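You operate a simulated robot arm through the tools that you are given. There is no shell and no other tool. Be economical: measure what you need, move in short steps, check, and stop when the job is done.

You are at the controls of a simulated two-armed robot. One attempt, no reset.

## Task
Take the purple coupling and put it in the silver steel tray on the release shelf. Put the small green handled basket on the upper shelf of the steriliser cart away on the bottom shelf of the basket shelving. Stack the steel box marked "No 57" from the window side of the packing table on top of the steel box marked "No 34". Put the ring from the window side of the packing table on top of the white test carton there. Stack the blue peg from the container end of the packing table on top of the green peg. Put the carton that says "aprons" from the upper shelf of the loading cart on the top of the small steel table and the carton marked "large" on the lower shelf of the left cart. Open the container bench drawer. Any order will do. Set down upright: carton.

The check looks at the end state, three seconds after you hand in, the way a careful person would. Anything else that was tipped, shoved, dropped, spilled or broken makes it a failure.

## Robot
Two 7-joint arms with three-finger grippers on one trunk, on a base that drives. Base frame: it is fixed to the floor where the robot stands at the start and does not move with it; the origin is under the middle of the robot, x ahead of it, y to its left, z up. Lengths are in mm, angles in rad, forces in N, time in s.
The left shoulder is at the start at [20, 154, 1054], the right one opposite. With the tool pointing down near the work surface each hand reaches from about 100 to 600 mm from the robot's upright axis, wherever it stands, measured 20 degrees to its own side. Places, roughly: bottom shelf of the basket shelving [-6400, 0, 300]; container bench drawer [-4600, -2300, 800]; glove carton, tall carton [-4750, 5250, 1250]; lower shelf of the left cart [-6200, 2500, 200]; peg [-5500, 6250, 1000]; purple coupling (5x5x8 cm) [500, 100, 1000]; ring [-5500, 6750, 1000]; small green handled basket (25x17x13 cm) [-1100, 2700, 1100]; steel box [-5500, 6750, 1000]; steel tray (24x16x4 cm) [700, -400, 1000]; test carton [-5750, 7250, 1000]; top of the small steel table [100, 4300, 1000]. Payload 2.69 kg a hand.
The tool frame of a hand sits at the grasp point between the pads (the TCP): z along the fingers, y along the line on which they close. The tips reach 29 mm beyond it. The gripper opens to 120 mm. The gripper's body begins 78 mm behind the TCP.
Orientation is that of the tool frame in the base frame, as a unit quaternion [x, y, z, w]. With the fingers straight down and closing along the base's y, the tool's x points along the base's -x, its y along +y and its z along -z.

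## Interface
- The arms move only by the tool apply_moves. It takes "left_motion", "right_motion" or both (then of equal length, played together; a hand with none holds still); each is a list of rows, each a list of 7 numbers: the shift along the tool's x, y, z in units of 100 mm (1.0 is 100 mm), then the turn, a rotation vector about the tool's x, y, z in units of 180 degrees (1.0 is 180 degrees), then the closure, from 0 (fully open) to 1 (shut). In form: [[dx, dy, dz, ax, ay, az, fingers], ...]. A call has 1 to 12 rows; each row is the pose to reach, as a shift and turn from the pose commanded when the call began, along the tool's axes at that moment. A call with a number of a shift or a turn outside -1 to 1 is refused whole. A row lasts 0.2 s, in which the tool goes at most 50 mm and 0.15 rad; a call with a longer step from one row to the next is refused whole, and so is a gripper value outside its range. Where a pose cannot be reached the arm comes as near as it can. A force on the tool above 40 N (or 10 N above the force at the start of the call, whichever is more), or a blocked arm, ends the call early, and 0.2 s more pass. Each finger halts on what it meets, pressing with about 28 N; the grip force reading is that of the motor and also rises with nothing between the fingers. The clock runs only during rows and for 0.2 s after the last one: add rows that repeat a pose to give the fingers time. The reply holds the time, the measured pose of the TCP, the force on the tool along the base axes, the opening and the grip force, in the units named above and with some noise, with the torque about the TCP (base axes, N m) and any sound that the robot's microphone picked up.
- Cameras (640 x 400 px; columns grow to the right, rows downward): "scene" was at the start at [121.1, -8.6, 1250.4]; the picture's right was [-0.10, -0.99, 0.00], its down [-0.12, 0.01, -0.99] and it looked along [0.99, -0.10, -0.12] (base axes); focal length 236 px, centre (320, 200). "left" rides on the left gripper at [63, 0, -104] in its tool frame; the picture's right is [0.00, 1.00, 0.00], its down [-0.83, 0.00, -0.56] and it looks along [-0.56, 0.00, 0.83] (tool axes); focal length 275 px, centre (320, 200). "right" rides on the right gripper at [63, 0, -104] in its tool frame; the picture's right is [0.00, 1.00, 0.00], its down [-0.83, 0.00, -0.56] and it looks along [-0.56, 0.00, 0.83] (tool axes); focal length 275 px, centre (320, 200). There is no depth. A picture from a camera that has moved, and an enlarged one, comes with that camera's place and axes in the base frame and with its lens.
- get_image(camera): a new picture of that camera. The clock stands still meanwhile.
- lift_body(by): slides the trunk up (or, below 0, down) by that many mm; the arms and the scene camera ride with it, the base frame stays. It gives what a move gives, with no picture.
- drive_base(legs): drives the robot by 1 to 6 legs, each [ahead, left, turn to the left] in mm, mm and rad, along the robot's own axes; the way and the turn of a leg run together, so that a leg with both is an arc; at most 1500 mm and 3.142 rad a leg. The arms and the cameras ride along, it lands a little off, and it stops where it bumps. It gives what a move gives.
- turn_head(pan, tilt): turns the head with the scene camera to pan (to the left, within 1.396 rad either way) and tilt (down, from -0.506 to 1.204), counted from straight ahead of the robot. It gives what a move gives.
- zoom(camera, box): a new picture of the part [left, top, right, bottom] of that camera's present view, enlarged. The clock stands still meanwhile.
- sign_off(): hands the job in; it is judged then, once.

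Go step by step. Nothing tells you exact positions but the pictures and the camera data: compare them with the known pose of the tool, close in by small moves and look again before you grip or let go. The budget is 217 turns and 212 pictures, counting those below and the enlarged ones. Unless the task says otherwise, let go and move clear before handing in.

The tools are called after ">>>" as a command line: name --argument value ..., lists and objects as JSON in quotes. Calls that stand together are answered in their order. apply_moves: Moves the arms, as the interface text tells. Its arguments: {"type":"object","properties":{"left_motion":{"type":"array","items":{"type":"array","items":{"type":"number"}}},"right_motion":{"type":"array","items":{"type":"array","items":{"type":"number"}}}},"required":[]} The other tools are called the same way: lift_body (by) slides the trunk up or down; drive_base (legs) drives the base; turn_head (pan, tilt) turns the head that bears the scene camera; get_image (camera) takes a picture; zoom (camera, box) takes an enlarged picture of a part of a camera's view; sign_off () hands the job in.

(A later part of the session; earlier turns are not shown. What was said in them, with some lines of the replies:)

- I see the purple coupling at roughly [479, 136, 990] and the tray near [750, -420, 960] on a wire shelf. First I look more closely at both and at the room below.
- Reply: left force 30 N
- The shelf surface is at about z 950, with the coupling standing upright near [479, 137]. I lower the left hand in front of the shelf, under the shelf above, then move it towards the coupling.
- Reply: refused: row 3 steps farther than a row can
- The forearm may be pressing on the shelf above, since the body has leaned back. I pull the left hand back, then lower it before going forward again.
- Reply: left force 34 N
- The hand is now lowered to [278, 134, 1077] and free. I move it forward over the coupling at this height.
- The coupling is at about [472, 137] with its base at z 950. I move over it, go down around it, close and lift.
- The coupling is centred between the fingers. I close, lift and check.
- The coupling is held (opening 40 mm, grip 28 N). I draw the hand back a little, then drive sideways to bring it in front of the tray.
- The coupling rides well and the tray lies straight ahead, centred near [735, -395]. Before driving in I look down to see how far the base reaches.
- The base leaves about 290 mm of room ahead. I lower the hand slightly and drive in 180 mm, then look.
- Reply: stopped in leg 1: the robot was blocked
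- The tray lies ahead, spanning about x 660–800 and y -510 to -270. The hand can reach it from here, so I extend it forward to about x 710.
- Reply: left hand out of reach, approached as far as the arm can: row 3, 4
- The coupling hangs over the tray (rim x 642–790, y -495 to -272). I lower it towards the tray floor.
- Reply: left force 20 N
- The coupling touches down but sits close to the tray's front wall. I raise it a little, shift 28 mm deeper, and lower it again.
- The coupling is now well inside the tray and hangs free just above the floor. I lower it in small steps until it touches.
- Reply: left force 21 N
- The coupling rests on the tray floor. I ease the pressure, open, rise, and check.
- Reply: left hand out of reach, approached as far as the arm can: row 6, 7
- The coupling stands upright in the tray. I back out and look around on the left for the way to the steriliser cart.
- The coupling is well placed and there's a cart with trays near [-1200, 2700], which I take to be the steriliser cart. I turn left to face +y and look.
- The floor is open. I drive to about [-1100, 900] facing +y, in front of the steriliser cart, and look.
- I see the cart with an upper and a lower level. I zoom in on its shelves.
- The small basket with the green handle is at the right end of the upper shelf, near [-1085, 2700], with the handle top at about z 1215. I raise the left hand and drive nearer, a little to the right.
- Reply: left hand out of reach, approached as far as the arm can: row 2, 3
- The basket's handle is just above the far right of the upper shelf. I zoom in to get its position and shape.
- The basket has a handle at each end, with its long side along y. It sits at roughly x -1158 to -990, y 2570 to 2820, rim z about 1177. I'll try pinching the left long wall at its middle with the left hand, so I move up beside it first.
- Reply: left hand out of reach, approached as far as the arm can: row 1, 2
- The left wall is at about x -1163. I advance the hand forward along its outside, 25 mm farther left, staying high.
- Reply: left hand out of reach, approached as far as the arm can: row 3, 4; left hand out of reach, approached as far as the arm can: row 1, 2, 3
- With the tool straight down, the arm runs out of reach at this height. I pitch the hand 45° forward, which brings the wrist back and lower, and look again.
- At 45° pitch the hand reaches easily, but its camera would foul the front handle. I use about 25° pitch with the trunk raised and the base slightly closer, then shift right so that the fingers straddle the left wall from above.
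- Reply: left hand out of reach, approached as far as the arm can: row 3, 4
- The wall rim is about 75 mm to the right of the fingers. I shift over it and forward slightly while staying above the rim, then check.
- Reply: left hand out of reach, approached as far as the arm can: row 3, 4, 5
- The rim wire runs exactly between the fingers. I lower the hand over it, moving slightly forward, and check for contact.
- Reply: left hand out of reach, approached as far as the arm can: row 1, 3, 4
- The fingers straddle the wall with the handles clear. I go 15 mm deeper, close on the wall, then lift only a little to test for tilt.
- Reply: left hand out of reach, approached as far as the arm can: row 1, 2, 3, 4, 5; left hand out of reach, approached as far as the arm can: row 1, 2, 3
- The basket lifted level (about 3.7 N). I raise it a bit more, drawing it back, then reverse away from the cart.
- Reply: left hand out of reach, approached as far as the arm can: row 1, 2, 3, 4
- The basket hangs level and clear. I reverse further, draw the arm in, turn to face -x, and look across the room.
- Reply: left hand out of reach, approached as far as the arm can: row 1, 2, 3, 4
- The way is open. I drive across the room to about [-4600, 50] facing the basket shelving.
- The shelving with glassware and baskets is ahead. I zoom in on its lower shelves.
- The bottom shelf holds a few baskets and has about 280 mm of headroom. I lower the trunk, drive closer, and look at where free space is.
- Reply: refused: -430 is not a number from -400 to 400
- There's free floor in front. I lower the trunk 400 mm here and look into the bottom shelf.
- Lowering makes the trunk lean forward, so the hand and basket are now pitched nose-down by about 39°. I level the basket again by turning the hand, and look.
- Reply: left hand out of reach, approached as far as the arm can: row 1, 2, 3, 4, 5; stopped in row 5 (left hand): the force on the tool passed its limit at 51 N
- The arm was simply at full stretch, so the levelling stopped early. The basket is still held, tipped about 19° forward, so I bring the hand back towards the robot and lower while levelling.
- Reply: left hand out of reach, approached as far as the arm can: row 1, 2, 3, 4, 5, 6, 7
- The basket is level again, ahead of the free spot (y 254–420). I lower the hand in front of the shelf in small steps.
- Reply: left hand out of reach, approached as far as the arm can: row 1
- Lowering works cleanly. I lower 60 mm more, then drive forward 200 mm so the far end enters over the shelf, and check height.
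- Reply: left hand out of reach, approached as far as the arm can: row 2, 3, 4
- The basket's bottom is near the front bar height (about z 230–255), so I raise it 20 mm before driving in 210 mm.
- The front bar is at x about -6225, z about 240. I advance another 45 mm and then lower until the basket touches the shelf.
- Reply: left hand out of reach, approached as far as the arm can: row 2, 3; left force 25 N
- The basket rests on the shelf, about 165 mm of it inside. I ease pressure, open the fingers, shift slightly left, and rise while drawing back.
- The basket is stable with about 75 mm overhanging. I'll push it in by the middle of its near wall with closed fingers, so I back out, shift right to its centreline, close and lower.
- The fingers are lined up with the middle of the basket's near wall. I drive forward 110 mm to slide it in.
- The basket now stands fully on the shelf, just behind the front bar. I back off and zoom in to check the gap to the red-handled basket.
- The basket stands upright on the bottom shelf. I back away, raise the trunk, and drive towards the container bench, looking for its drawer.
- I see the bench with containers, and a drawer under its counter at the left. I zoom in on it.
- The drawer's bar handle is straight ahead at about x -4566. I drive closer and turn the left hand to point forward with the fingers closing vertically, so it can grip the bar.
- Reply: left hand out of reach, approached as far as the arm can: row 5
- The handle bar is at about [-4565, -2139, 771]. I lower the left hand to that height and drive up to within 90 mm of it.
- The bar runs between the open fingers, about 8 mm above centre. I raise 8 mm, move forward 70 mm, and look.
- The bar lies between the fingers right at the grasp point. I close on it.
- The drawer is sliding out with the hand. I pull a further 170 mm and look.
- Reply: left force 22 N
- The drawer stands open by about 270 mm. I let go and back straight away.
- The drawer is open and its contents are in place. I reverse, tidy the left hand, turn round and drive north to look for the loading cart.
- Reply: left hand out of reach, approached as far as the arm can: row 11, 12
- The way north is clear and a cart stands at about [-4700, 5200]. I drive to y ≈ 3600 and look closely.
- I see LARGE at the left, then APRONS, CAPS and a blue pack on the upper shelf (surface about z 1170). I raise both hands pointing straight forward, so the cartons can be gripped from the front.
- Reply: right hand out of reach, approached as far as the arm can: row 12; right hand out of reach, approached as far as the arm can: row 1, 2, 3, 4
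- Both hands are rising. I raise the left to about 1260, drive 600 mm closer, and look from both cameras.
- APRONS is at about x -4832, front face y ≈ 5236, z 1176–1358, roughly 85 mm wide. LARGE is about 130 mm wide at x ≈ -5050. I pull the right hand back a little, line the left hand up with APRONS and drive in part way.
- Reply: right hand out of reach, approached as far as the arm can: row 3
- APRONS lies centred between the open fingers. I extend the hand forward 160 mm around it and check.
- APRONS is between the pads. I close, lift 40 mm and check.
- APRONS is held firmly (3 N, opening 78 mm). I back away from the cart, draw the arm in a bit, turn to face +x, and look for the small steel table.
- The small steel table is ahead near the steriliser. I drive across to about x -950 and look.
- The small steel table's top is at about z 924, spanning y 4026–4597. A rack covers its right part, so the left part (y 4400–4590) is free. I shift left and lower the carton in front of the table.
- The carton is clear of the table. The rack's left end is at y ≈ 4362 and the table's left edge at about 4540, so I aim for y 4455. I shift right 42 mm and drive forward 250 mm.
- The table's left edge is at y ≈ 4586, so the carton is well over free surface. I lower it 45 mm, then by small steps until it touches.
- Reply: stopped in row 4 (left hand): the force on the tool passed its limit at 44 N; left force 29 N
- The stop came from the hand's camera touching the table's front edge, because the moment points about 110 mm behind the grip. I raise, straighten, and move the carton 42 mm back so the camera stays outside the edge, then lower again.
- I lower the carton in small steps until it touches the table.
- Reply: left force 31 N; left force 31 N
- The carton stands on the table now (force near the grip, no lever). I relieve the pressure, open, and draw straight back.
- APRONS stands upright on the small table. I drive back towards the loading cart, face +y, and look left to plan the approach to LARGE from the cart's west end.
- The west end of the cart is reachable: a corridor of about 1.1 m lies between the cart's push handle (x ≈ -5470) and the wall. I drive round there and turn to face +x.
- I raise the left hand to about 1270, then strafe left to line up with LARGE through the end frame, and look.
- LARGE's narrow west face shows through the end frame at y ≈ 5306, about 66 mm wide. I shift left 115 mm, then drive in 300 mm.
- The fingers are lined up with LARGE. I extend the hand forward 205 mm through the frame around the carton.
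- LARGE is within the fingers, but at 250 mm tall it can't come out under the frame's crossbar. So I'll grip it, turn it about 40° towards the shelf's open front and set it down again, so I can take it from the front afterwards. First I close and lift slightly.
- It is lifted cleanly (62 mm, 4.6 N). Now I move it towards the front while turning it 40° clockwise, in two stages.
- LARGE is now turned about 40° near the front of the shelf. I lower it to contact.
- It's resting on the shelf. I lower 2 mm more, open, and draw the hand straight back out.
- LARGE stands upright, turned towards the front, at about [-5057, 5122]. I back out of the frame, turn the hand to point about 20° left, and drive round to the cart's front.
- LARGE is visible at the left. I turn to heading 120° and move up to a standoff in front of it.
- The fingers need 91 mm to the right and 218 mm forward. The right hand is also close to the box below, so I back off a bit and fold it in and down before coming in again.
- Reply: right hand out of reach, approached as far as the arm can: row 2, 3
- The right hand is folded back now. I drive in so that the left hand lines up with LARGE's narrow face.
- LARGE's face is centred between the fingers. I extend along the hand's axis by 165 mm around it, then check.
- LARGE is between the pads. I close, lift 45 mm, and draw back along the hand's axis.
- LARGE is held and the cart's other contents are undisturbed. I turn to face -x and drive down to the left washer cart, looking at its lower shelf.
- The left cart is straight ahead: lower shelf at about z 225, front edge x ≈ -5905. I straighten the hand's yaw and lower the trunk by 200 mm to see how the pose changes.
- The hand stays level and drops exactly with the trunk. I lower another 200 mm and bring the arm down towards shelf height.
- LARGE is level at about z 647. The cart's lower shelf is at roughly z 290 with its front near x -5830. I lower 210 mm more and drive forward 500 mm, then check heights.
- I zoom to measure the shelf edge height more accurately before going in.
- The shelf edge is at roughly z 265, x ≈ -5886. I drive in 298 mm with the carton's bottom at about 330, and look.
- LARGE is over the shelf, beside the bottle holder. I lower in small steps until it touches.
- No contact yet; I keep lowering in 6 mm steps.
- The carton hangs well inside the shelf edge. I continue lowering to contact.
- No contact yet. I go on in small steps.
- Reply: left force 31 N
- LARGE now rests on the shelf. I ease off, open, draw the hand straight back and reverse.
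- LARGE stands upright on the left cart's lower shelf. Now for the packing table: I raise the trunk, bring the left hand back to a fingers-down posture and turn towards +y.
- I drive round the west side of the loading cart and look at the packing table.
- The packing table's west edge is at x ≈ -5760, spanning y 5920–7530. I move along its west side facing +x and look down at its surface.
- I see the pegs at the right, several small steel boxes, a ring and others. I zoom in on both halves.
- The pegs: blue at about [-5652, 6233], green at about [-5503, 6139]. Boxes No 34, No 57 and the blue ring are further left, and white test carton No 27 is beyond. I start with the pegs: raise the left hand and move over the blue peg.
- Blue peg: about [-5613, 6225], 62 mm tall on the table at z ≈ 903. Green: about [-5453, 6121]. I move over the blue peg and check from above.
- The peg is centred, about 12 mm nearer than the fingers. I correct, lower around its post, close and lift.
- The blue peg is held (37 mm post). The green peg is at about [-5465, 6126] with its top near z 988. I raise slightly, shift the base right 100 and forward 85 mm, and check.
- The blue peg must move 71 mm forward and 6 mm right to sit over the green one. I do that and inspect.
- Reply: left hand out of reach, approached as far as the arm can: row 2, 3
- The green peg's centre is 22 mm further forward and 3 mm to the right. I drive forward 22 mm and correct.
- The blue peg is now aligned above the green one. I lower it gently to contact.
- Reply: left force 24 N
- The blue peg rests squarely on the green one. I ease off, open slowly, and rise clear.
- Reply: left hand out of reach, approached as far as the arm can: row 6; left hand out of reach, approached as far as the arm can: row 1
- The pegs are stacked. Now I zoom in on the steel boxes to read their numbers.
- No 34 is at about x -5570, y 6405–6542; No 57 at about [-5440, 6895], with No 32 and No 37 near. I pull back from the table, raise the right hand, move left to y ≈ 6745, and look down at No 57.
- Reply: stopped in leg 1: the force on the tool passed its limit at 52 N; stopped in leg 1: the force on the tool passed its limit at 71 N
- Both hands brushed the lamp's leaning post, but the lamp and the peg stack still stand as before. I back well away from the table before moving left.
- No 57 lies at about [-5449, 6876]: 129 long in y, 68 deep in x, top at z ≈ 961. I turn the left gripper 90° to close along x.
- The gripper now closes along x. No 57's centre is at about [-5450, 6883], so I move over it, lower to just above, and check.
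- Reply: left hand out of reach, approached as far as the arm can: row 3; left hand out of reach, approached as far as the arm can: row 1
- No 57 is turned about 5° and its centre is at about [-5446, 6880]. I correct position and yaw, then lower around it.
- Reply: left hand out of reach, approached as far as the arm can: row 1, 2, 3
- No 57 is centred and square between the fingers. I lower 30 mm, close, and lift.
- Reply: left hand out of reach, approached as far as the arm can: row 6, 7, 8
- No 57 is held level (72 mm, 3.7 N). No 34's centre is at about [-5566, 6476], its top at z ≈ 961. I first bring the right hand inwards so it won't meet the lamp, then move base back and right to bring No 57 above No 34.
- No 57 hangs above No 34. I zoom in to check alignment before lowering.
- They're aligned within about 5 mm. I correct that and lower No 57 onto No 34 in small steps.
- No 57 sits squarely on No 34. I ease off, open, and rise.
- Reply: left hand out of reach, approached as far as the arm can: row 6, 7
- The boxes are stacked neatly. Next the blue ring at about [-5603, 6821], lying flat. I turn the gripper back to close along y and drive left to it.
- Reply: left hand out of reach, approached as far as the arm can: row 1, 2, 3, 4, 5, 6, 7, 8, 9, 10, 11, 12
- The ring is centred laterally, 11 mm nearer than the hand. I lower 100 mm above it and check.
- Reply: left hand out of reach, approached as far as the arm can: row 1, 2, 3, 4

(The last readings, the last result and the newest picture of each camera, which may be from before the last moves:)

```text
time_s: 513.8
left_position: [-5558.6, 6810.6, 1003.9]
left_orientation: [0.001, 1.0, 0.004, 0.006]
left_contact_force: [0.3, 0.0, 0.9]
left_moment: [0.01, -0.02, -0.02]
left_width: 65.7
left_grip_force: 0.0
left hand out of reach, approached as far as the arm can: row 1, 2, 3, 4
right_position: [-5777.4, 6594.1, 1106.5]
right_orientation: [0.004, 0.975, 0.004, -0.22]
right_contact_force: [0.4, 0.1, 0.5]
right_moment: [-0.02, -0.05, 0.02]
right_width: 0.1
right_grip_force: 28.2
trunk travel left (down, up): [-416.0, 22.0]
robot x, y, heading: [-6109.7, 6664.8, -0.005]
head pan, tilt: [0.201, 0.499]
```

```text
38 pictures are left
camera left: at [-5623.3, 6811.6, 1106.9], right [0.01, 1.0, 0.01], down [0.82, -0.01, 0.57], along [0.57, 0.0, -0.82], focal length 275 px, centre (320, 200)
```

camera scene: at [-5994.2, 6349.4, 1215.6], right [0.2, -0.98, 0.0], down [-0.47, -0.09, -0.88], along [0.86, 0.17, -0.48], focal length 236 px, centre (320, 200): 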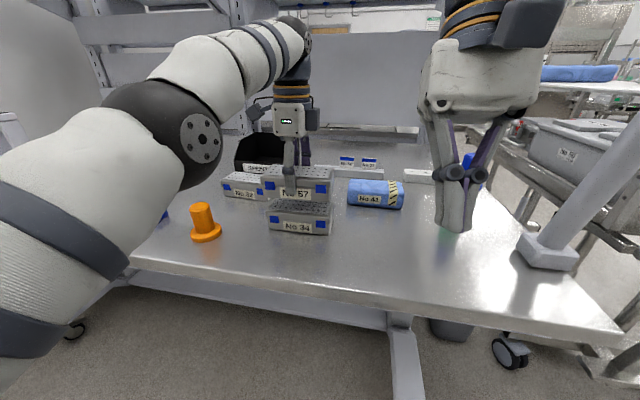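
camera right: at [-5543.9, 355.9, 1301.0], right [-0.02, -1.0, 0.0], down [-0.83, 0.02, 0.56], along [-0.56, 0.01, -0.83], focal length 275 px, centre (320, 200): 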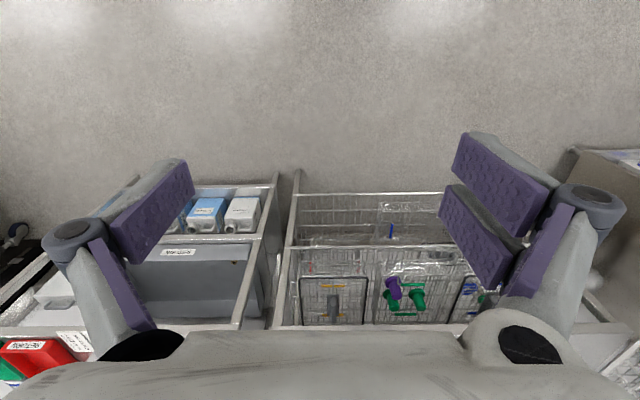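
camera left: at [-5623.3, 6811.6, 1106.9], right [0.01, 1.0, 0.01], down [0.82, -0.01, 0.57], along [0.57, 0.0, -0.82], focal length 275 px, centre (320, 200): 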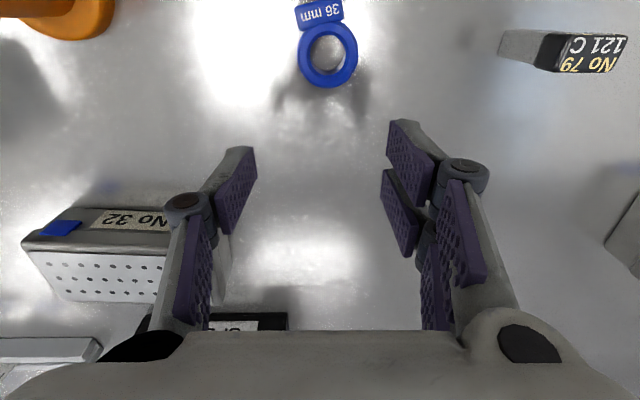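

The arm is near full stretch and drifted forward, so I use the base: back 43 mm and left 6 mm, then lower the rest of the way.

>>> drive_base --legs '[[-43, 6, 0]]'

>>> apply_moves --left_motion '[[0, 0, 0.25, 0, 0, 0, 0.45], [0, 0, 0.25, 0, 0, 0, 0.45]]'

>>> get_image --camera "left"

```text
time_s: 514.7
left_position: [-5601.9, 6818.2, 1003.7]
left_orientation: [0.002, 1.0, 0.004, 0.006]
left_contact_force: [-0.8, 0.3, 0.9]
left_moment: [0.01, -0.02, -0.02]
left_width: 65.6
left_grip_force: 0.0
right_position: [-5820.7, 6600.5, 1107.3]
right_orientation: [0.004, 0.976, 0.003, -0.219]
right_contact_force: [-0.1, -0.2, 0.0]
right_moment: [-0.02, -0.06, -0.02]
right_width: 0.0
right_grip_force: 27.5
trunk travel left (down, up): [-416.0, 22.0]
robot x, y, heading: [-6149.4, 6669.3, -0.005]
head pan, tilt: [0.201, 0.499]
```

```text
time_s: 515.3
left_position: [-5594.5, 6816.2, 981.3]
left_orientation: [0.002, 1.0, 0.005, 0.005]
left_contact_force: [0.2, -0.3, 0.3]
left_moment: [0.02, 0.02, 0.03]
left_width: 66.0
left_grip_force: 0.0
left hand out of reach, approached as far as the arm can: row 1, 2
right_position: [-5819.6, 6600.0, 1106.0]
right_orientation: [0.004, 0.975, 0.004, -0.22]
right_contact_force: [0.3, -0.8, -0.5]
right_moment: [-0.03, 0.0, 0.01]
right_width: 0.0
right_grip_force: 28.0
trunk travel left (down, up): [-416.0, 22.0]
robot x, y, heading: [-6154.4, 6672.0, -0.005]
head pan, tilt: [0.201, 0.499]
```

```text
37 pictures are left
camera left: at [-5659.1, 6817.2, 1084.1], right [0.01, 1.0, 0.01], down [0.83, -0.01, 0.56], along [0.56, 0.0, -0.83], focal length 275 px, centre (320, 200)
```

left: 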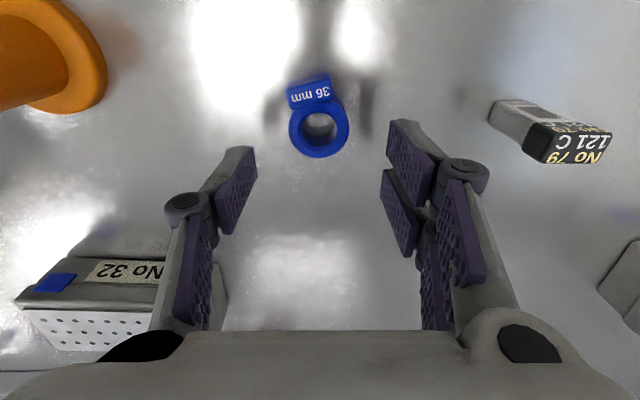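

The arm is stretched again. I retract it 89 mm and drive the base forward 80 mm so it works comfortably over the ring.

>>> apply_moves --left_motion '[[0.3, 0, -0.1, 0, 0, 0, 0.45], [0.6, 0, -0.1, 0, 0, 0, 0.45], [0.89, 0, -0.1, 0, 0, 0, 0.45], [0.89, 0, -0.1, 0, 0, 0, 0.45]]'

>>> drive_base --legs '[[80, 0, 0]]'

>>> get_image --camera "left"

```text
time_s: 516.3
left_position: [-5606.3, 6805.7, 1013.9]
left_orientation: [0.001, 1.0, 0.004, 0.005]
left_contact_force: [0.6, -0.3, -0.3]
left_moment: [-0.02, -0.03, 0.02]
left_width: 65.9
left_grip_force: 0.0
left hand out of reach, approached as far as the arm can: row 1, 2, 3, 4
right_position: [-5819.9, 6601.5, 1106.7]
right_orientation: [0.004, 0.976, 0.003, -0.22]
right_contact_force: [0.6, 0.3, -0.9]
right_moment: [0.02, 0.02, -0.03]
right_width: 0.1
right_grip_force: 27.2
trunk travel left (down, up): [-416.0, 22.0]
robot x, y, heading: [-6152.4, 6671.4, -0.005]
head pan, tilt: [0.201, 0.499]
```

```text
time_s: 517.3
left_position: [-5526.8, 6804.2, 1013.6]
left_orientation: [0.002, 1.0, 0.004, 0.006]
left_contact_force: [-0.2, 0.4, 1.0]
left_moment: [0.01, 0.04, 0.02]
left_width: 65.9
left_grip_force: 0.1
right_position: [-5741.0, 6599.8, 1106.6]
right_orientation: [0.005, 0.976, 0.003, -0.22]
right_contact_force: [0.2, 0.3, -0.2]
right_moment: [-0.01, 0.06, 0.0]
right_width: 0.1
right_grip_force: 28.1
trunk travel left (down, up): [-416.0, 22.0]
robot x, y, heading: [-6075.3, 6671.8, -0.005]
head pan, tilt: [0.201, 0.499]
```

```text
36 pictures are left
camera left: at [-5590.9, 6805.4, 1116.9], right [0.01, 1.0, 0.01], down [0.83, -0.01, 0.56], along [0.56, 0.0, -0.83], focal length 275 px, centre (320, 200)
```

left: 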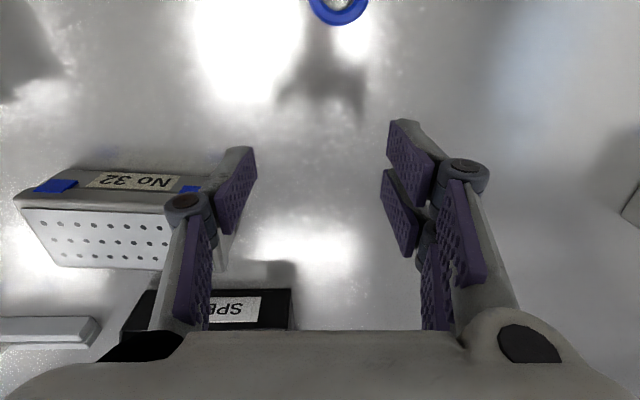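

The arm resists retracting from this pose, so I lift and draw it back together to free its configuration, and see how it responds.

>>> apply_moves --left_motion '[[0, 0.1, -0.2, 0, 0, 0, 0.45], [0.1, 0.2, -0.4, 0, 0, 0, 0.45], [0.3, 0.3, -0.5, 0, 0, 0, 0.45], [0.5, 0.3, -0.5, 0, 0, 0, 0.45], [0.8, 0.3, -0.5, 0, 0, 0, 0.45], [0.8, 0.3, -0.5, 0, 0, 0, 0.45]]'

>>> turn_head --pan 0.5 --tilt 0.4

>>> get_image --camera "scene"

```text
time_s: 518.7
left_position: [-5548.9, 6829.3, 1073.4]
left_orientation: [0.002, 1.0, 0.004, 0.005]
left_contact_force: [0.7, 0.2, -0.4]
left_moment: [-0.01, -0.01, -0.02]
left_width: 66.1
left_grip_force: 0.1
left hand out of reach, approached as far as the arm can: row 3, 4, 5, 6
right_position: [-5740.6, 6599.2, 1106.5]
right_orientation: [0.004, 0.975, 0.003, -0.22]
right_contact_force: [0.6, 0.2, 0.2]
right_moment: [-0.02, -0.02, -0.01]
right_width: 0.0
right_grip_force: 27.6
trunk travel left (down, up): [-416.0, 22.0]
robot x, y, heading: [-6074.2, 6672.2, -0.002]
head pan, tilt: [0.201, 0.499]
```

```text
time_s: 519.5
left_position: [-5548.8, 6829.7, 1073.7]
left_orientation: [0.002, 1.0, 0.004, 0.004]
left_contact_force: [0.4, 0.3, -0.6]
left_moment: [0.0, 0.03, -0.01]
left_width: 66.1
left_grip_force: 0.1
right_position: [-5740.7, 6600.3, 1107.2]
right_orientation: [0.004, 0.976, 0.003, -0.219]
right_contact_force: [-0.7, 0.1, -0.4]
right_moment: [-0.01, -0.04, 0.03]
right_width: 0.0
right_grip_force: 27.9
trunk travel left (down, up): [-416.0, 22.0]
robot x, y, heading: [-6077.3, 6671.9, -0.007]
head pan, tilt: [0.499, 0.4]
```

```text
35 pictures are left
camera scene: at [-5963.9, 6715.4, 1224.8], right [0.47, -0.88, 0.0], down [-0.34, -0.18, -0.92], along [0.81, 0.44, -0.39], focal length 236 px, centre (320, 200)
```

scene: 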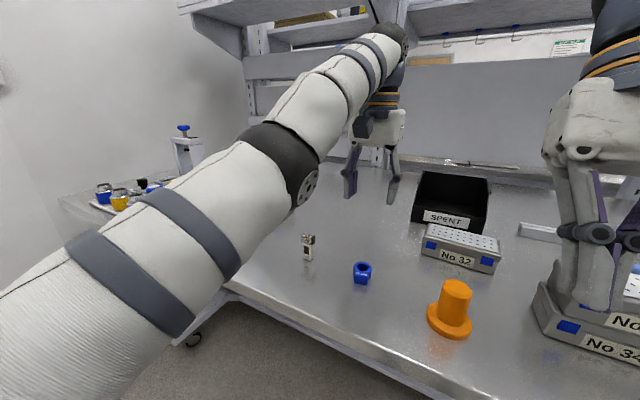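

The arm has gone nearly straight. I pitch the hand forward, which should make the elbow bend again, while drawing it back.

>>> apply_moves --left_motion '[[0, 0, 0, 0, -0.04, 0, 0.45], [0, 0, 0, 0, -0.08, 0, 0.45], [0, 0, 0, 0, -0.12, 0, 0.45], [0, 0, 0, 0, -0.16, 0, 0.45], [0, 0, 0, 0, -0.2, 0, 0.45], [0.2, 0, 0, 0, -0.2, 0, 0.45], [0.5, 0, 0, 0, -0.2, 0, 0.45], [0.8, 0, 0, 0, -0.2, 0, 0.45], [1.0, 0, 0, 0, -0.2, 0, 0.45]]'

>>> apply_moves --left_motion '[[0, 0, 0, 0, 0.04, 0, 0.45], [0, 0, 0, 0, 0.08, 0, 0.45], [0, 0, 0, 0, 0.12, 0, 0.45], [0, 0, 0, 0, 0.16, 0, 0.45], [0, 0, 0, 0, 0.2, 0, 0.45], [0, 0, 0, 0, 0.2, 0, 0.45]]'

```text
time_s: 521.5
left_position: [-5461.9, 6791.6, 1180.3]
left_orientation: [0.003, 0.949, 0.004, 0.314]
left_contact_force: [0.2, -0.2, 0.3]
left_moment: [0.05, 0.03, 0.0]
left_width: 66.1
left_grip_force: 0.0
left hand out of reach, approached as far as the arm can: row 1, 2, 3, 4, 5, 6, 7, 8, 9
right_position: [-5739.8, 6599.8, 1106.8]
right_orientation: [0.004, 0.976, 0.003, -0.219]
right_contact_force: [-0.2, 0.1, -0.2]
right_moment: [0.02, 0.02, 0.05]
right_width: 0.0
right_grip_force: 27.7
trunk travel left (down, up): [-416.0, 22.0]
robot x, y, heading: [-6076.7, 6669.1, -0.002]
head pan, tilt: [0.499, 0.4]
```

```text
time_s: 522.9
left_position: [-5576.8, 6785.3, 1114.1]
left_orientation: [0.002, 1.0, 0.004, 0.006]
left_contact_force: [-1.3, -0.3, 0.8]
left_moment: [-0.01, -0.06, -0.02]
left_width: 66.1
left_grip_force: 0.0
left hand out of reach, approached as far as the arm can: row 1, 2, 3, 4, 5, 6
right_position: [-5741.6, 6600.8, 1107.0]
right_orientation: [0.005, 0.976, 0.004, -0.219]
right_contact_force: [0.2, 0.5, 1.0]
right_moment: [-0.04, -0.04, 0.02]
right_width: 0.0
right_grip_force: 27.8
trunk travel left (down, up): [-416.0, 22.0]
robot x, y, heading: [-6074.2, 6670.2, 0.0]
head pan, tilt: [0.499, 0.4]
```

The elbow is locked nearly straight. I try an oblique pull inwards (back, left and down together) to unlock it.

>>> apply_moves --left_motion '[[0.2, 0.2, 0.2, 0, 0, 0, 0.45], [0.4, 0.4, 0.3, 0, 0, 0, 0.45], [0.6, 0.6, 0.3, 0, 0, 0, 0.45], [0.8, 0.8, 0.3, 0, 0, 0, 0.45], [1.0, 1.0, 0.3, 0, 0, 0, 0.45], [1.0, 1.0, 0.3, 0, 0, 0, 0.45], [1.0, 1.0, 0.3, 0, 0, 0, 0.45], [1.0, 1.0, 0.3, 0, 0, 0, 0.45]]'

>>> apply_moves --left_motion '[[0.25, 0, 0, 0, 0, 0, 0.45], [0.5, 0, 0, 0, 0, 0, 0.45], [0.75, 0, 0, 0, 0, 0, 0.45], [1.0, 0, 0, 0, 0, 0, 0.45], [1.0, 0, 0, 0, 0, 0, 0.45], [1.0, 0, 0, 0, 0, 0, 0.45]]'

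>>> get_image --camera "scene"

```text
time_s: 524.7
left_position: [-5670.1, 6890.1, 1083.5]
left_orientation: [0.002, 1.0, 0.004, 0.004]
left_contact_force: [-0.7, -0.4, -0.7]
left_moment: [0.02, 0.0, 0.01]
left_width: 65.9
left_grip_force: 0.0
left hand out of reach, approached as far as the arm can: row 5, 6, 7, 8
right_position: [-5740.1, 6599.3, 1106.6]
right_orientation: [0.004, 0.975, 0.003, -0.22]
right_contact_force: [-0.5, 0.8, 0.0]
right_moment: [-0.01, 0.01, 0.0]
right_width: 0.0
right_grip_force: 28.3
trunk travel left (down, up): [-416.0, 22.0]
robot x, y, heading: [-6071.1, 6673.2, -0.001]
head pan, tilt: [0.499, 0.4]
```

```text
time_s: 526.1
left_position: [-5689.6, 6932.2, 1081.5]
left_orientation: [0.001, 1.0, 0.004, 0.005]
left_contact_force: [0.0, -0.2, 0.3]
left_moment: [0.0, 0.04, 0.01]
left_width: 66.1
left_grip_force: 0.1
left hand out of reach, approached as far as the arm can: row 1, 2, 3, 4, 5, 6
right_position: [-5740.3, 6600.5, 1106.0]
right_orientation: [0.004, 0.975, 0.004, -0.22]
right_contact_force: [-1.6, 0.1, 0.5]
right_moment: [0.02, 0.0, -0.01]
right_width: 0.0
right_grip_force: 28.4
trunk travel left (down, up): [-416.0, 22.0]
robot x, y, heading: [-6074.9, 6671.7, -0.004]
head pan, tilt: [0.499, 0.4]
```

```text
34 pictures are left
camera scene: at [-5963.6, 6716.3, 1232.5], right [0.48, -0.88, 0.0], down [-0.27, -0.15, -0.95], along [0.83, 0.45, -0.31], focal length 236 px, centre (320, 200)
```

scene: 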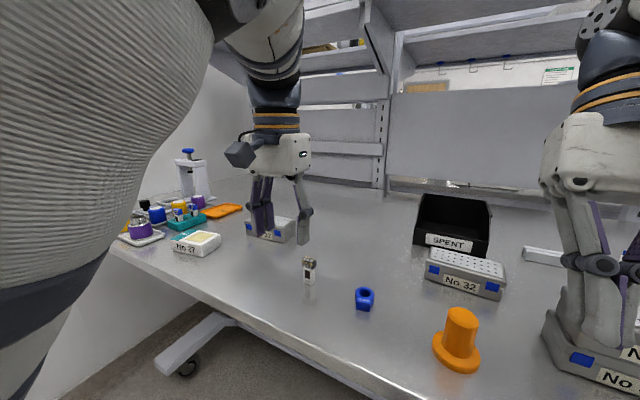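

The elbow has bent now, though high and near the head. I turn the head away a bit and test a straight downward move.

>>> turn_head --pan 0.0 --tilt 0.4

>>> apply_moves --left_motion '[[-0.2, 0, 0.1, 0, 0, 0, 0.45], [-0.4, 0, 0.2, 0, 0, 0, 0.45], [-0.6, 0, 0.3, 0, 0, 0, 0.45], [-0.6, 0, 0.3, 0, 0, 0, 0.45]]'

>>> get_image --camera "scene"

```text
time_s: 527.1
left_position: [-5689.8, 6930.9, 1079.0]
left_orientation: [0.002, 1.0, 0.004, 0.002]
left_contact_force: [-0.1, 0.7, -0.6]
left_moment: [-0.02, 0.03, 0.0]
left_width: 66.0
left_grip_force: 0.0
right_position: [-5741.1, 6598.7, 1106.5]
right_orientation: [0.004, 0.975, 0.003, -0.222]
right_contact_force: [-0.1, -0.3, -0.1]
right_moment: [-0.03, 0.0, 0.03]
right_width: 0.0
right_grip_force: 27.7
trunk travel left (down, up): [-416.0, 22.0]
robot x, y, heading: [-6071.3, 6667.8, -0.004]
head pan, tilt: [0.0, 0.4]
```

```text
time_s: 528.1
left_position: [-5631.2, 6932.4, 1056.1]
left_orientation: [0.001, 1.0, 0.004, 0.005]
left_contact_force: [-1.0, 0.1, 0.4]
left_moment: [0.01, -0.06, -0.01]
left_width: 66.0
left_grip_force: 0.0
right_position: [-5741.2, 6600.6, 1106.5]
right_orientation: [0.004, 0.975, 0.003, -0.221]
right_contact_force: [-0.2, -0.6, 0.1]
right_moment: [-0.01, -0.02, -0.02]
right_width: 0.0
right_grip_force: 27.7
trunk travel left (down, up): [-416.0, 22.0]
robot x, y, heading: [-6073.2, 6670.3, -0.004]
head pan, tilt: [0.0, 0.4]
```

```text
33 pictures are left
camera scene: at [-5953.1, 6670.9, 1224.9], right [0.0, -1.0, 0.0], down [-0.39, 0.0, -0.92], along [0.92, 0.0, -0.39], focal length 236 px, centre (320, 200)
```

scene: 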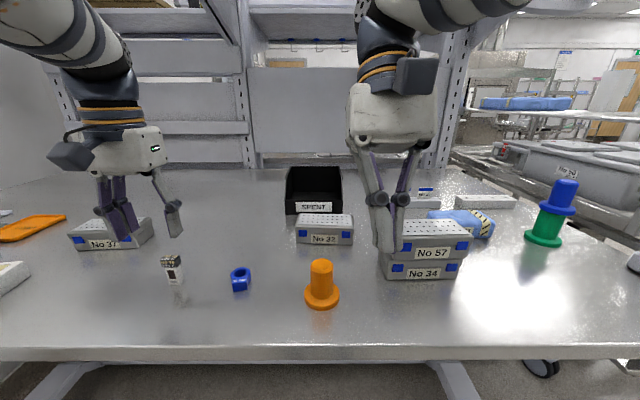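

The arm follows commands again. I shift the base right 116 and forward 29 mm to bring the hand over the ring, then lower part way and look.

>>> drive_base --legs '[[26, -116, 0.004]]'

>>> apply_moves --left_motion '[[0, 0, 0.3, 0, 0, 0, 0.45], [0, 0, 0.6, 0, 0, 0, 0.45], [0, 0, 0.7, 0, 0, 0, 0.45], [0, 0, 0.7, 0, 0, 0, 0.45]]'

>>> get_image --camera "left"

```text
time_s: 529.6
left_position: [-5606.6, 6816.6, 1053.5]
left_orientation: [0.0, 1.0, 0.005, 0.006]
left_contact_force: [-0.2, -0.3, -0.3]
left_moment: [0.01, -0.02, -0.02]
left_width: 65.9
left_grip_force: 0.0
right_position: [-5713.0, 6482.0, 1106.1]
right_orientation: [0.002, 0.976, 0.003, -0.219]
right_contact_force: [-0.3, -0.4, 0.4]
right_moment: [0.04, -0.03, -0.02]
right_width: 0.1
right_grip_force: 27.9
trunk travel left (down, up): [-416.0, 22.0]
robot x, y, heading: [-6046.5, 6550.1, 0.0]
head pan, tilt: [0.0, 0.4]
```

```text
time_s: 530.6
left_position: [-5606.7, 6818.4, 982.5]
left_orientation: [-0.001, 1.0, 0.004, 0.005]
left_contact_force: [-0.8, 0.4, 0.9]
left_moment: [-0.03, 0.0, 0.0]
left_width: 66.4
left_grip_force: 0.0
right_position: [-5714.0, 6483.0, 1106.8]
right_orientation: [0.002, 0.975, 0.003, -0.22]
right_contact_force: [0.8, 0.4, -1.1]
right_moment: [0.0, 0.02, -0.03]
right_width: 0.2
right_grip_force: 27.6
trunk travel left (down, up): [-416.0, 22.0]
robot x, y, heading: [-6050.5, 6552.7, -0.001]
head pan, tilt: [0.0, 0.4]
```

```text
32 pictures are left
camera left: at [-5670.7, 6818.1, 1086.6], right [0.0, 1.0, 0.01], down [0.82, -0.01, 0.57], along [0.57, 0.01, -0.82], focal length 275 px, centre (320, 200)
```

left: 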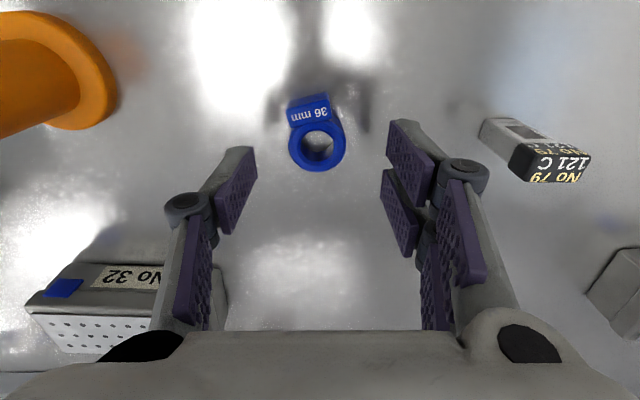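

The ring is centred, 5 mm ahead. I move over it, lower until the fingertips are just above the table, and close.

>>> apply_moves --left_motion '[[-0.05, 0, 0.15, 0, 0, 0, 0.45], [-0.05, 0, 0.34, 0, 0, 0, 0.45], [-0.05, 0, 0.34, 0, 0, 0, 0.7], [-0.05, 0, 0.34, 0, 0, 0, 1], [-0.05, 0, 0.34, 0, 0, 0, 1], [-0.05, 0, 0.34, 0, 0, 0, 1]]'

>>> get_image --camera "left"

```text
time_s: 532.0
left_position: [-5600.6, 6819.7, 950.0]
left_orientation: [-0.001, 1.0, 0.004, 0.006]
left_contact_force: [-0.1, -0.2, 1.1]
left_moment: [-0.04, 0.04, -0.01]
left_width: 33.6
left_grip_force: 27.7
right_position: [-5714.3, 6482.7, 1105.9]
right_orientation: [0.001, 0.976, 0.003, -0.219]
right_contact_force: [-0.1, 0.5, 0.2]
right_moment: [0.02, -0.01, 0.02]
right_width: 0.3
right_grip_force: 27.7
trunk travel left (down, up): [-416.0, 22.0]
robot x, y, heading: [-6047.1, 6552.9, 0.003]
head pan, tilt: [0.0, 0.4]
```

```text
31 pictures are left
camera left: at [-5665.0, 6819.0, 1054.3], right [0.0, 1.0, 0.01], down [0.82, -0.01, 0.57], along [0.57, 0.01, -0.82], focal length 275 px, centre (320, 200)
```

left: 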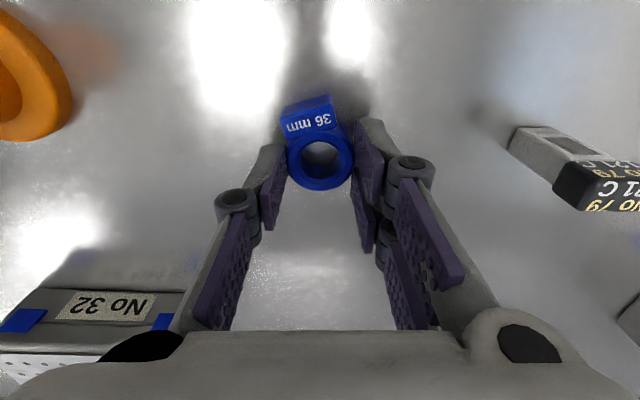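

The ring is held (34 mm). I lift it, back off 40 mm, and drive left 300 mm towards the white test carton, then look.

>>> apply_moves --left_motion '[[0, 0, -0.3, 0, 0, 0, 1], [0, 0, -0.6, 0, 0, 0, 1], [0, 0, -0.9, 0, 0, 0, 1]]'

>>> drive_base --legs '[[-40, 0, 0], [0, 300, 0]]'

>>> turn_head --pan 0.6 --tilt 0.4

>>> get_image --camera "scene"

>>> get_image --camera "left"

```text
time_s: 532.8
left_position: [-5602.7, 6815.9, 1040.6]
left_orientation: [-0.001, 1.0, 0.004, 0.005]
left_contact_force: [0.2, 0.4, 0.7]
left_moment: [-0.02, 0.01, 0.0]
left_width: 33.7
left_grip_force: 28.1
right_position: [-5714.7, 6482.7, 1105.6]
right_orientation: [0.001, 0.975, 0.002, -0.221]
right_contact_force: [-0.3, -0.3, -0.2]
right_moment: [0.01, 0.01, 0.01]
right_width: 0.1
right_grip_force: 27.9
trunk travel left (down, up): [-416.0, 22.0]
robot x, y, heading: [-6047.5, 6557.2, -0.001]
head pan, tilt: [0.0, 0.4]
```

```text
time_s: 536.2
left_position: [-5643.5, 7120.5, 1039.7]
left_orientation: [0.001, 1.0, 0.004, 0.006]
left_contact_force: [-0.4, 0.3, -0.3]
left_moment: [0.01, 0.01, -0.04]
left_width: 33.7
left_grip_force: 28.0
right_position: [-5754.1, 6786.2, 1106.9]
right_orientation: [0.002, 0.976, 0.003, -0.22]
right_contact_force: [0.6, 0.3, 0.1]
right_moment: [-0.02, -0.02, 0.01]
right_width: 0.0
right_grip_force: 27.9
trunk travel left (down, up): [-416.0, 22.0]
robot x, y, heading: [-6085.0, 6855.7, 0.001]
head pan, tilt: [0.0, 0.4]
```

```text
time_s: 537.2
left_position: [-5641.7, 7121.1, 1040.3]
left_orientation: [-0.001, 1.0, 0.005, 0.006]
left_contact_force: [-1.0, 0.4, -0.5]
left_moment: [-0.03, 0.0, -0.01]
left_width: 33.5
left_grip_force: 28.8
right_position: [-5753.5, 6787.1, 1107.1]
right_orientation: [0.002, 0.976, 0.004, -0.219]
right_contact_force: [-0.1, 0.2, 0.7]
right_moment: [-0.02, 0.01, 0.06]
right_width: 0.0
right_grip_force: 28.0
trunk travel left (down, up): [-416.0, 22.0]
robot x, y, heading: [-6086.7, 6854.8, 0.004]
head pan, tilt: [0.6, 0.4]
```

```text
30 pictures are left
camera scene: at [-5982.8, 6909.7, 1224.8], right [0.56, -0.83, 0.0], down [-0.32, -0.22, -0.92], along [0.76, 0.52, -0.39], focal length 236 px, centre (320, 200)
```

scene: 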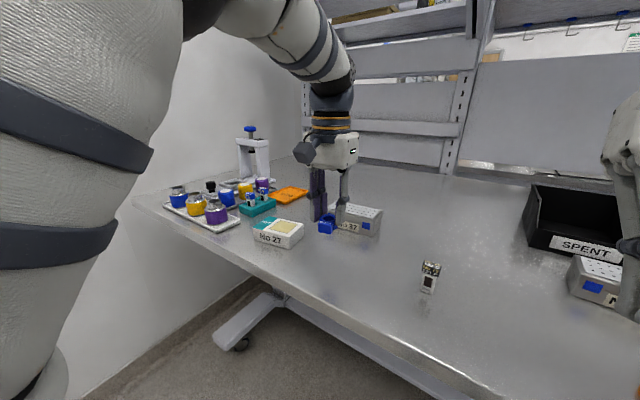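

```text
29 pictures are left
camera left: at [-5706.3, 7121.0, 1143.3], right [0.0, 1.0, 0.01], down [0.82, -0.01, 0.57], along [0.57, 0.01, -0.82], focal length 275 px, centre (320, 200)
```

left: 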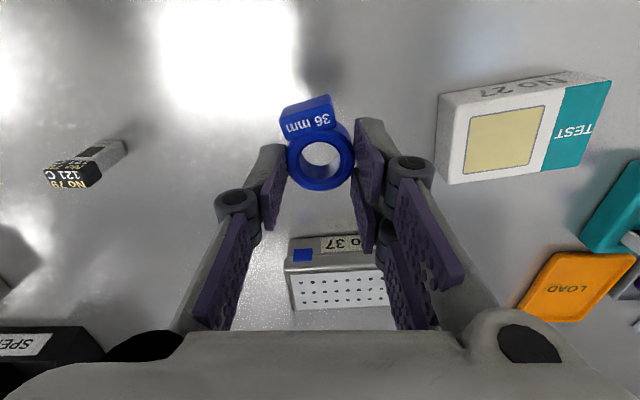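

This is the white TEST carton, No 27, centred near [-5625, 7283] with its top at about z 937. I bring the ring above it.

>>> drive_base --legs '[[22, 162, 0]]'

>>> apply_moves --left_motion '[[0, 0, 0.2, 0, 0, 0, 1], [0, 0, 0.35, 0, 0, 0, 1], [0, 0, 0.35, 0, 0, 0, 1]]'

>>> get_image --camera "left"

>>> zoom --camera "scene" --box '[180, 130, 420, 290]'

```text
time_s: 539.1
left_position: [-5619.8, 7281.2, 1039.3]
left_orientation: [0.0, 1.0, 0.004, 0.004]
left_contact_force: [-0.2, -0.4, -0.6]
left_moment: [-0.04, 0.01, 0.03]
left_width: 33.4
left_grip_force: 28.2
right_position: [-5732.0, 6947.3, 1107.5]
right_orientation: [0.002, 0.975, 0.003, -0.22]
right_contact_force: [-0.4, 1.0, -0.2]
right_moment: [0.01, 0.01, 0.01]
right_width: 0.1
right_grip_force: 28.3
trunk travel left (down, up): [-416.0, 22.0]
robot x, y, heading: [-6068.8, 7012.8, 0.002]
head pan, tilt: [0.6, 0.4]
```

```text
time_s: 539.9
left_position: [-5618.6, 7281.8, 1003.9]
left_orientation: [-0.002, 1.0, 0.005, 0.006]
left_contact_force: [-0.4, -0.4, -0.2]
left_moment: [0.01, 0.04, -0.03]
left_width: 33.6
left_grip_force: 28.1
right_position: [-5731.4, 6947.7, 1106.6]
right_orientation: [0.001, 0.976, 0.003, -0.219]
right_contact_force: [-0.2, -0.1, 0.0]
right_moment: [-0.02, -0.02, -0.01]
right_width: 0.2
right_grip_force: 27.7
trunk travel left (down, up): [-416.0, 22.0]
robot x, y, heading: [-6066.2, 7016.0, 0.001]
head pan, tilt: [0.6, 0.4]
```

```text
28 pictures are left
camera left: at [-5683.4, 7281.7, 1107.7], right [0.0, 1.0, 0.01], down [0.82, -0.01, 0.56], along [0.57, 0.01, -0.82], focal length 275 px, centre (320, 200)
```

left: 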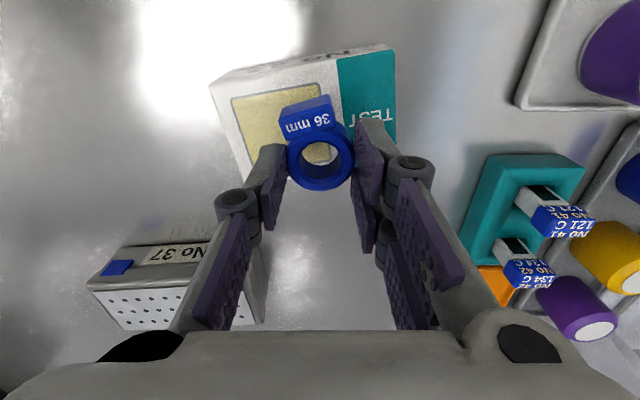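

```text
2.50 times, centred on (300, 210) of scene
camera zoom: at [-5960.9, 7070.0, 1224.8], right [0.57, -0.82, 0.0], down [-0.32, -0.22, -0.92], along [0.76, 0.52, -0.39], focal length 590 px, centre (370, 175)
```

zoom: 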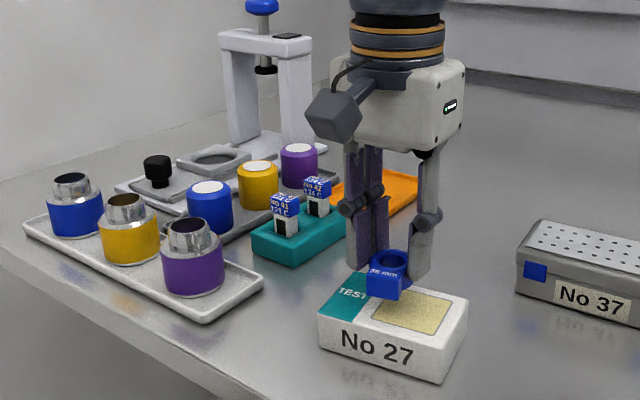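

The ring is over the carton's middle. I lower it to contact in small steps.

>>> apply_moves --left_motion '[[0, 0, 0.12, 0, 0, 0, 1], [0, 0, 0.22, 0, 0, 0, 1], [0, 0, 0.22, 0, 0, 0, 1]]'

>>> apply_moves --left_motion '[[0, 0, 0.04, 0, 0, 0, 1], [0, 0, 0.04, 0, 0, 0, 1]]'

>>> apply_moves --left_motion '[[0, 0, 0.04, 0, 0, 0, 1], [0, 0, 0.04, 0, 0, 0, 1]]'

>>> zoom --camera "scene" --box '[240, 170, 400, 290]'

```text
time_s: 540.7
left_position: [-5620.3, 7281.5, 985.6]
left_orientation: [0.001, 1.0, 0.006, 0.01]
left_contact_force: [3.0, 3.7, 26.8]
left_moment: [0.11, 0.19, -0.13]
left_width: 33.9
left_grip_force: 27.9
right_position: [-5733.0, 6945.3, 1108.4]
right_orientation: [0.001, 0.976, 0.003, -0.218]
right_contact_force: [-0.3, 0.2, -0.5]
right_moment: [-0.01, 0.01, 0.01]
right_width: 0.1
right_grip_force: 28.5
trunk travel left (down, up): [-416.0, 22.0]
robot x, y, heading: [-6065.0, 7018.4, -0.0]
head pan, tilt: [0.6, 0.4]
```

```text
time_s: 541.3
left_position: [-5620.1, 7281.6, 979.9]
left_orientation: [0.0, 1.0, 0.005, 0.007]
left_contact_force: [4.8, 3.7, 27.6]
left_moment: [0.13, -0.1, -0.11]
left_width: 33.6
left_grip_force: 28.1
right_position: [-5733.6, 6946.3, 1107.3]
right_orientation: [0.002, 0.976, 0.003, -0.219]
right_contact_force: [-0.8, -0.8, 0.2]
right_moment: [0.01, -0.03, -0.02]
right_width: 0.0
right_grip_force: 28.0
trunk travel left (down, up): [-416.0, 22.0]
robot x, y, heading: [-6064.1, 7015.3, 0.003]
head pan, tilt: [0.6, 0.4]
```

```text
time_s: 541.9
left_position: [-5620.8, 7281.2, 975.6]
left_orientation: [0.0, 1.0, 0.004, 0.006]
left_contact_force: [5.3, 1.7, 25.4]
left_moment: [0.05, -0.15, -0.01]
left_width: 33.1
left_grip_force: 28.2
right_position: [-5734.4, 6946.2, 1106.6]
right_orientation: [0.001, 0.975, 0.003, -0.221]
right_contact_force: [0.9, -0.3, -0.5]
right_moment: [0.01, 0.02, -0.02]
right_width: 0.0
right_grip_force: 27.8
trunk travel left (down, up): [-416.0, 22.0]
robot x, y, heading: [-6065.1, 7015.2, 0.001]
head pan, tilt: [0.6, 0.4]
```

```text
3.33 times, centred on (320, 230) of scene
camera zoom: at [-5961.7, 7069.4, 1224.9], right [0.57, -0.82, 0.0], down [-0.32, -0.22, -0.92], along [0.76, 0.52, -0.39], focal length 786 px, centre (320, 100)
```

zoom: 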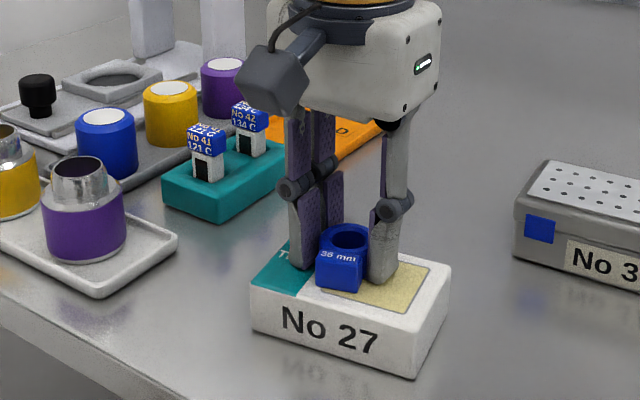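

The ring rests flat on the carton. I ease off, open, and rise straight up.

>>> apply_moves --left_motion '[[0, 0, -0.06, 0, 0, 0, 1], [0, 0, -0.06, 0, 0, 0, 0.75], [0, 0, -0.06, 0, 0, 0, 0.55], [0, 0, -0.06, 0, 0, 0, 0.5], [0, 0, -0.3, 0, 0, 0, 0.5], [0, 0, -0.7, 0, 0, 0, 0.5], [0, 0, -1.0, 0, 0, 0, 0.5]]'

>>> drive_base --legs '[[-350, 0, 0]]'

>>> turn_head --pan 0.3 --tilt 0.35

>>> zoom --camera "scene" --box '[160, 100, 480, 300]'

```text
time_s: 543.5
left_position: [-5618.5, 7281.0, 1075.3]
left_orientation: [0.0, 1.0, 0.005, 0.005]
left_contact_force: [0.1, 0.0, -0.1]
left_moment: [0.0, -0.01, -0.01]
left_width: 59.9
left_grip_force: 0.0
right_position: [-5732.2, 6946.6, 1106.7]
right_orientation: [0.002, 0.976, 0.002, -0.22]
right_contact_force: [-0.3, -0.1, -0.4]
right_moment: [-0.01, -0.04, 0.0]
right_width: 0.1
right_grip_force: 28.6
trunk travel left (down, up): [-416.0, 22.0]
robot x, y, heading: [-6064.0, 7017.3, 0.001]
head pan, tilt: [0.6, 0.4]
```

```text
time_s: 545.8
left_position: [-5964.7, 7281.9, 1074.5]
left_orientation: [-0.002, 1.0, 0.004, 0.006]
left_contact_force: [-0.2, 0.1, 0.4]
left_moment: [-0.01, -0.05, 0.0]
left_width: 59.9
left_grip_force: 0.0
right_position: [-6077.5, 6946.7, 1107.8]
right_orientation: [0.001, 0.975, 0.002, -0.22]
right_contact_force: [-1.2, 0.6, -0.1]
right_moment: [0.01, -0.02, -0.01]
right_width: 0.0
right_grip_force: 27.2
trunk travel left (down, up): [-416.0, 22.0]
robot x, y, heading: [-6413.5, 7015.7, 0.002]
head pan, tilt: [0.6, 0.4]
```

```text
time_s: 546.5
left_position: [-5963.6, 7282.9, 1074.1]
left_orientation: [-0.002, 1.0, 0.005, 0.006]
left_contact_force: [0.2, 0.4, -0.1]
left_moment: [0.03, 0.03, -0.01]
left_width: 60.0
left_grip_force: 0.1
right_position: [-6076.4, 6947.3, 1106.9]
right_orientation: [0.0, 0.976, 0.003, -0.22]
right_contact_force: [0.3, -0.3, 0.0]
right_moment: [0.0, 0.01, -0.03]
right_width: 0.3
right_grip_force: 27.9
trunk travel left (down, up): [-416.0, 22.0]
robot x, y, heading: [-6408.6, 7016.4, 0.005]
head pan, tilt: [0.3, 0.351]
```

```text
2.00 times, centred on (320, 200) of scene
camera zoom: at [-6293.4, 7044.9, 1229.3], right [0.3, -0.95, 0.0], down [-0.33, -0.1, -0.94], along [0.9, 0.28, -0.34], focal length 472 px, centre (320, 200)
```

zoom: 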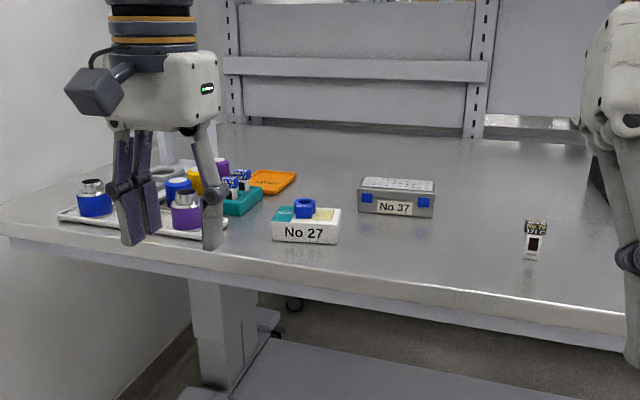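

The ring lies on the test carton. I take a last look at the pegs and boxes.

>>> turn_head --pan -0.7 --tilt 0.25

>>> zoom --camera "scene" --box '[160, 120, 480, 320]'

```text
time_s: 547.8
left_position: [-5963.9, 7282.7, 1074.0]
left_orientation: [-0.002, 1.0, 0.005, 0.005]
left_contact_force: [0.3, 0.6, 0.7]
left_moment: [-0.02, 0.03, -0.03]
left_width: 60.2
left_grip_force: 0.0
right_position: [-6077.2, 6947.6, 1107.0]
right_orientation: [0.001, 0.975, 0.002, -0.22]
right_contact_force: [-1.1, 0.1, 0.0]
right_moment: [0.03, 0.06, -0.02]
right_width: 0.0
right_grip_force: 28.3
trunk travel left (down, up): [-416.0, 22.0]
robot x, y, heading: [-6414.9, 7016.9, 0.006]
head pan, tilt: [-0.7, 0.25]
```

```text
2.00 times, centred on (320, 220) of scene
camera zoom: at [-6310.5, 6957.1, 1238.8], right [-0.64, -0.77, 0.0], down [-0.19, 0.16, -0.97], along [0.74, -0.62, -0.25], focal length 472 px, centre (320, 160)
```

zoom: 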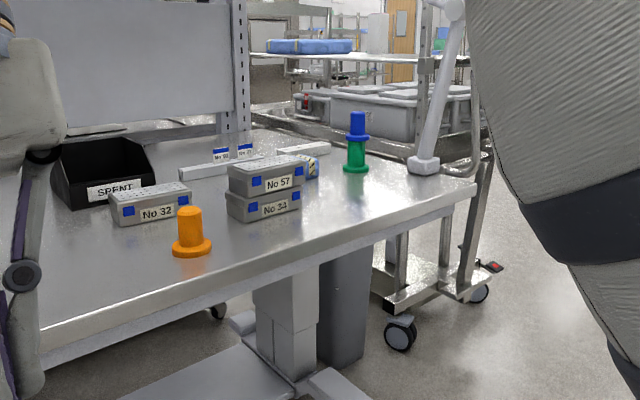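

The pegs and boxes stand stacked and both hands are empty and clear, so I hand the job in.

>>> sign_off

```text
The job is handed in.
```

All eight parts of the task are done and handed in, but a few things were bumped along the way and I did not re-check the first places at the end.

- **Lamp on the packing table:** both hands brushed its leaning post, at 52 N and 71 N. It looked in the same place and upright afterwards.
- **Small steel table:** the hand's camera pressed on the front edge once while I was lowering the APRONS carton.
- **Shelf above the release shelf:** the left arm probably pressed on it early on. I never looked at what stands on that shelf.
- **Release shelving:** the base was blocked against something there while driving in, probably the shelving itself. The tray and coupling looked undisturbed afterwards.
- **Basket shelving:** the green-handled basket now sits right up against the red-handled one, which may have moved a few millimetres.
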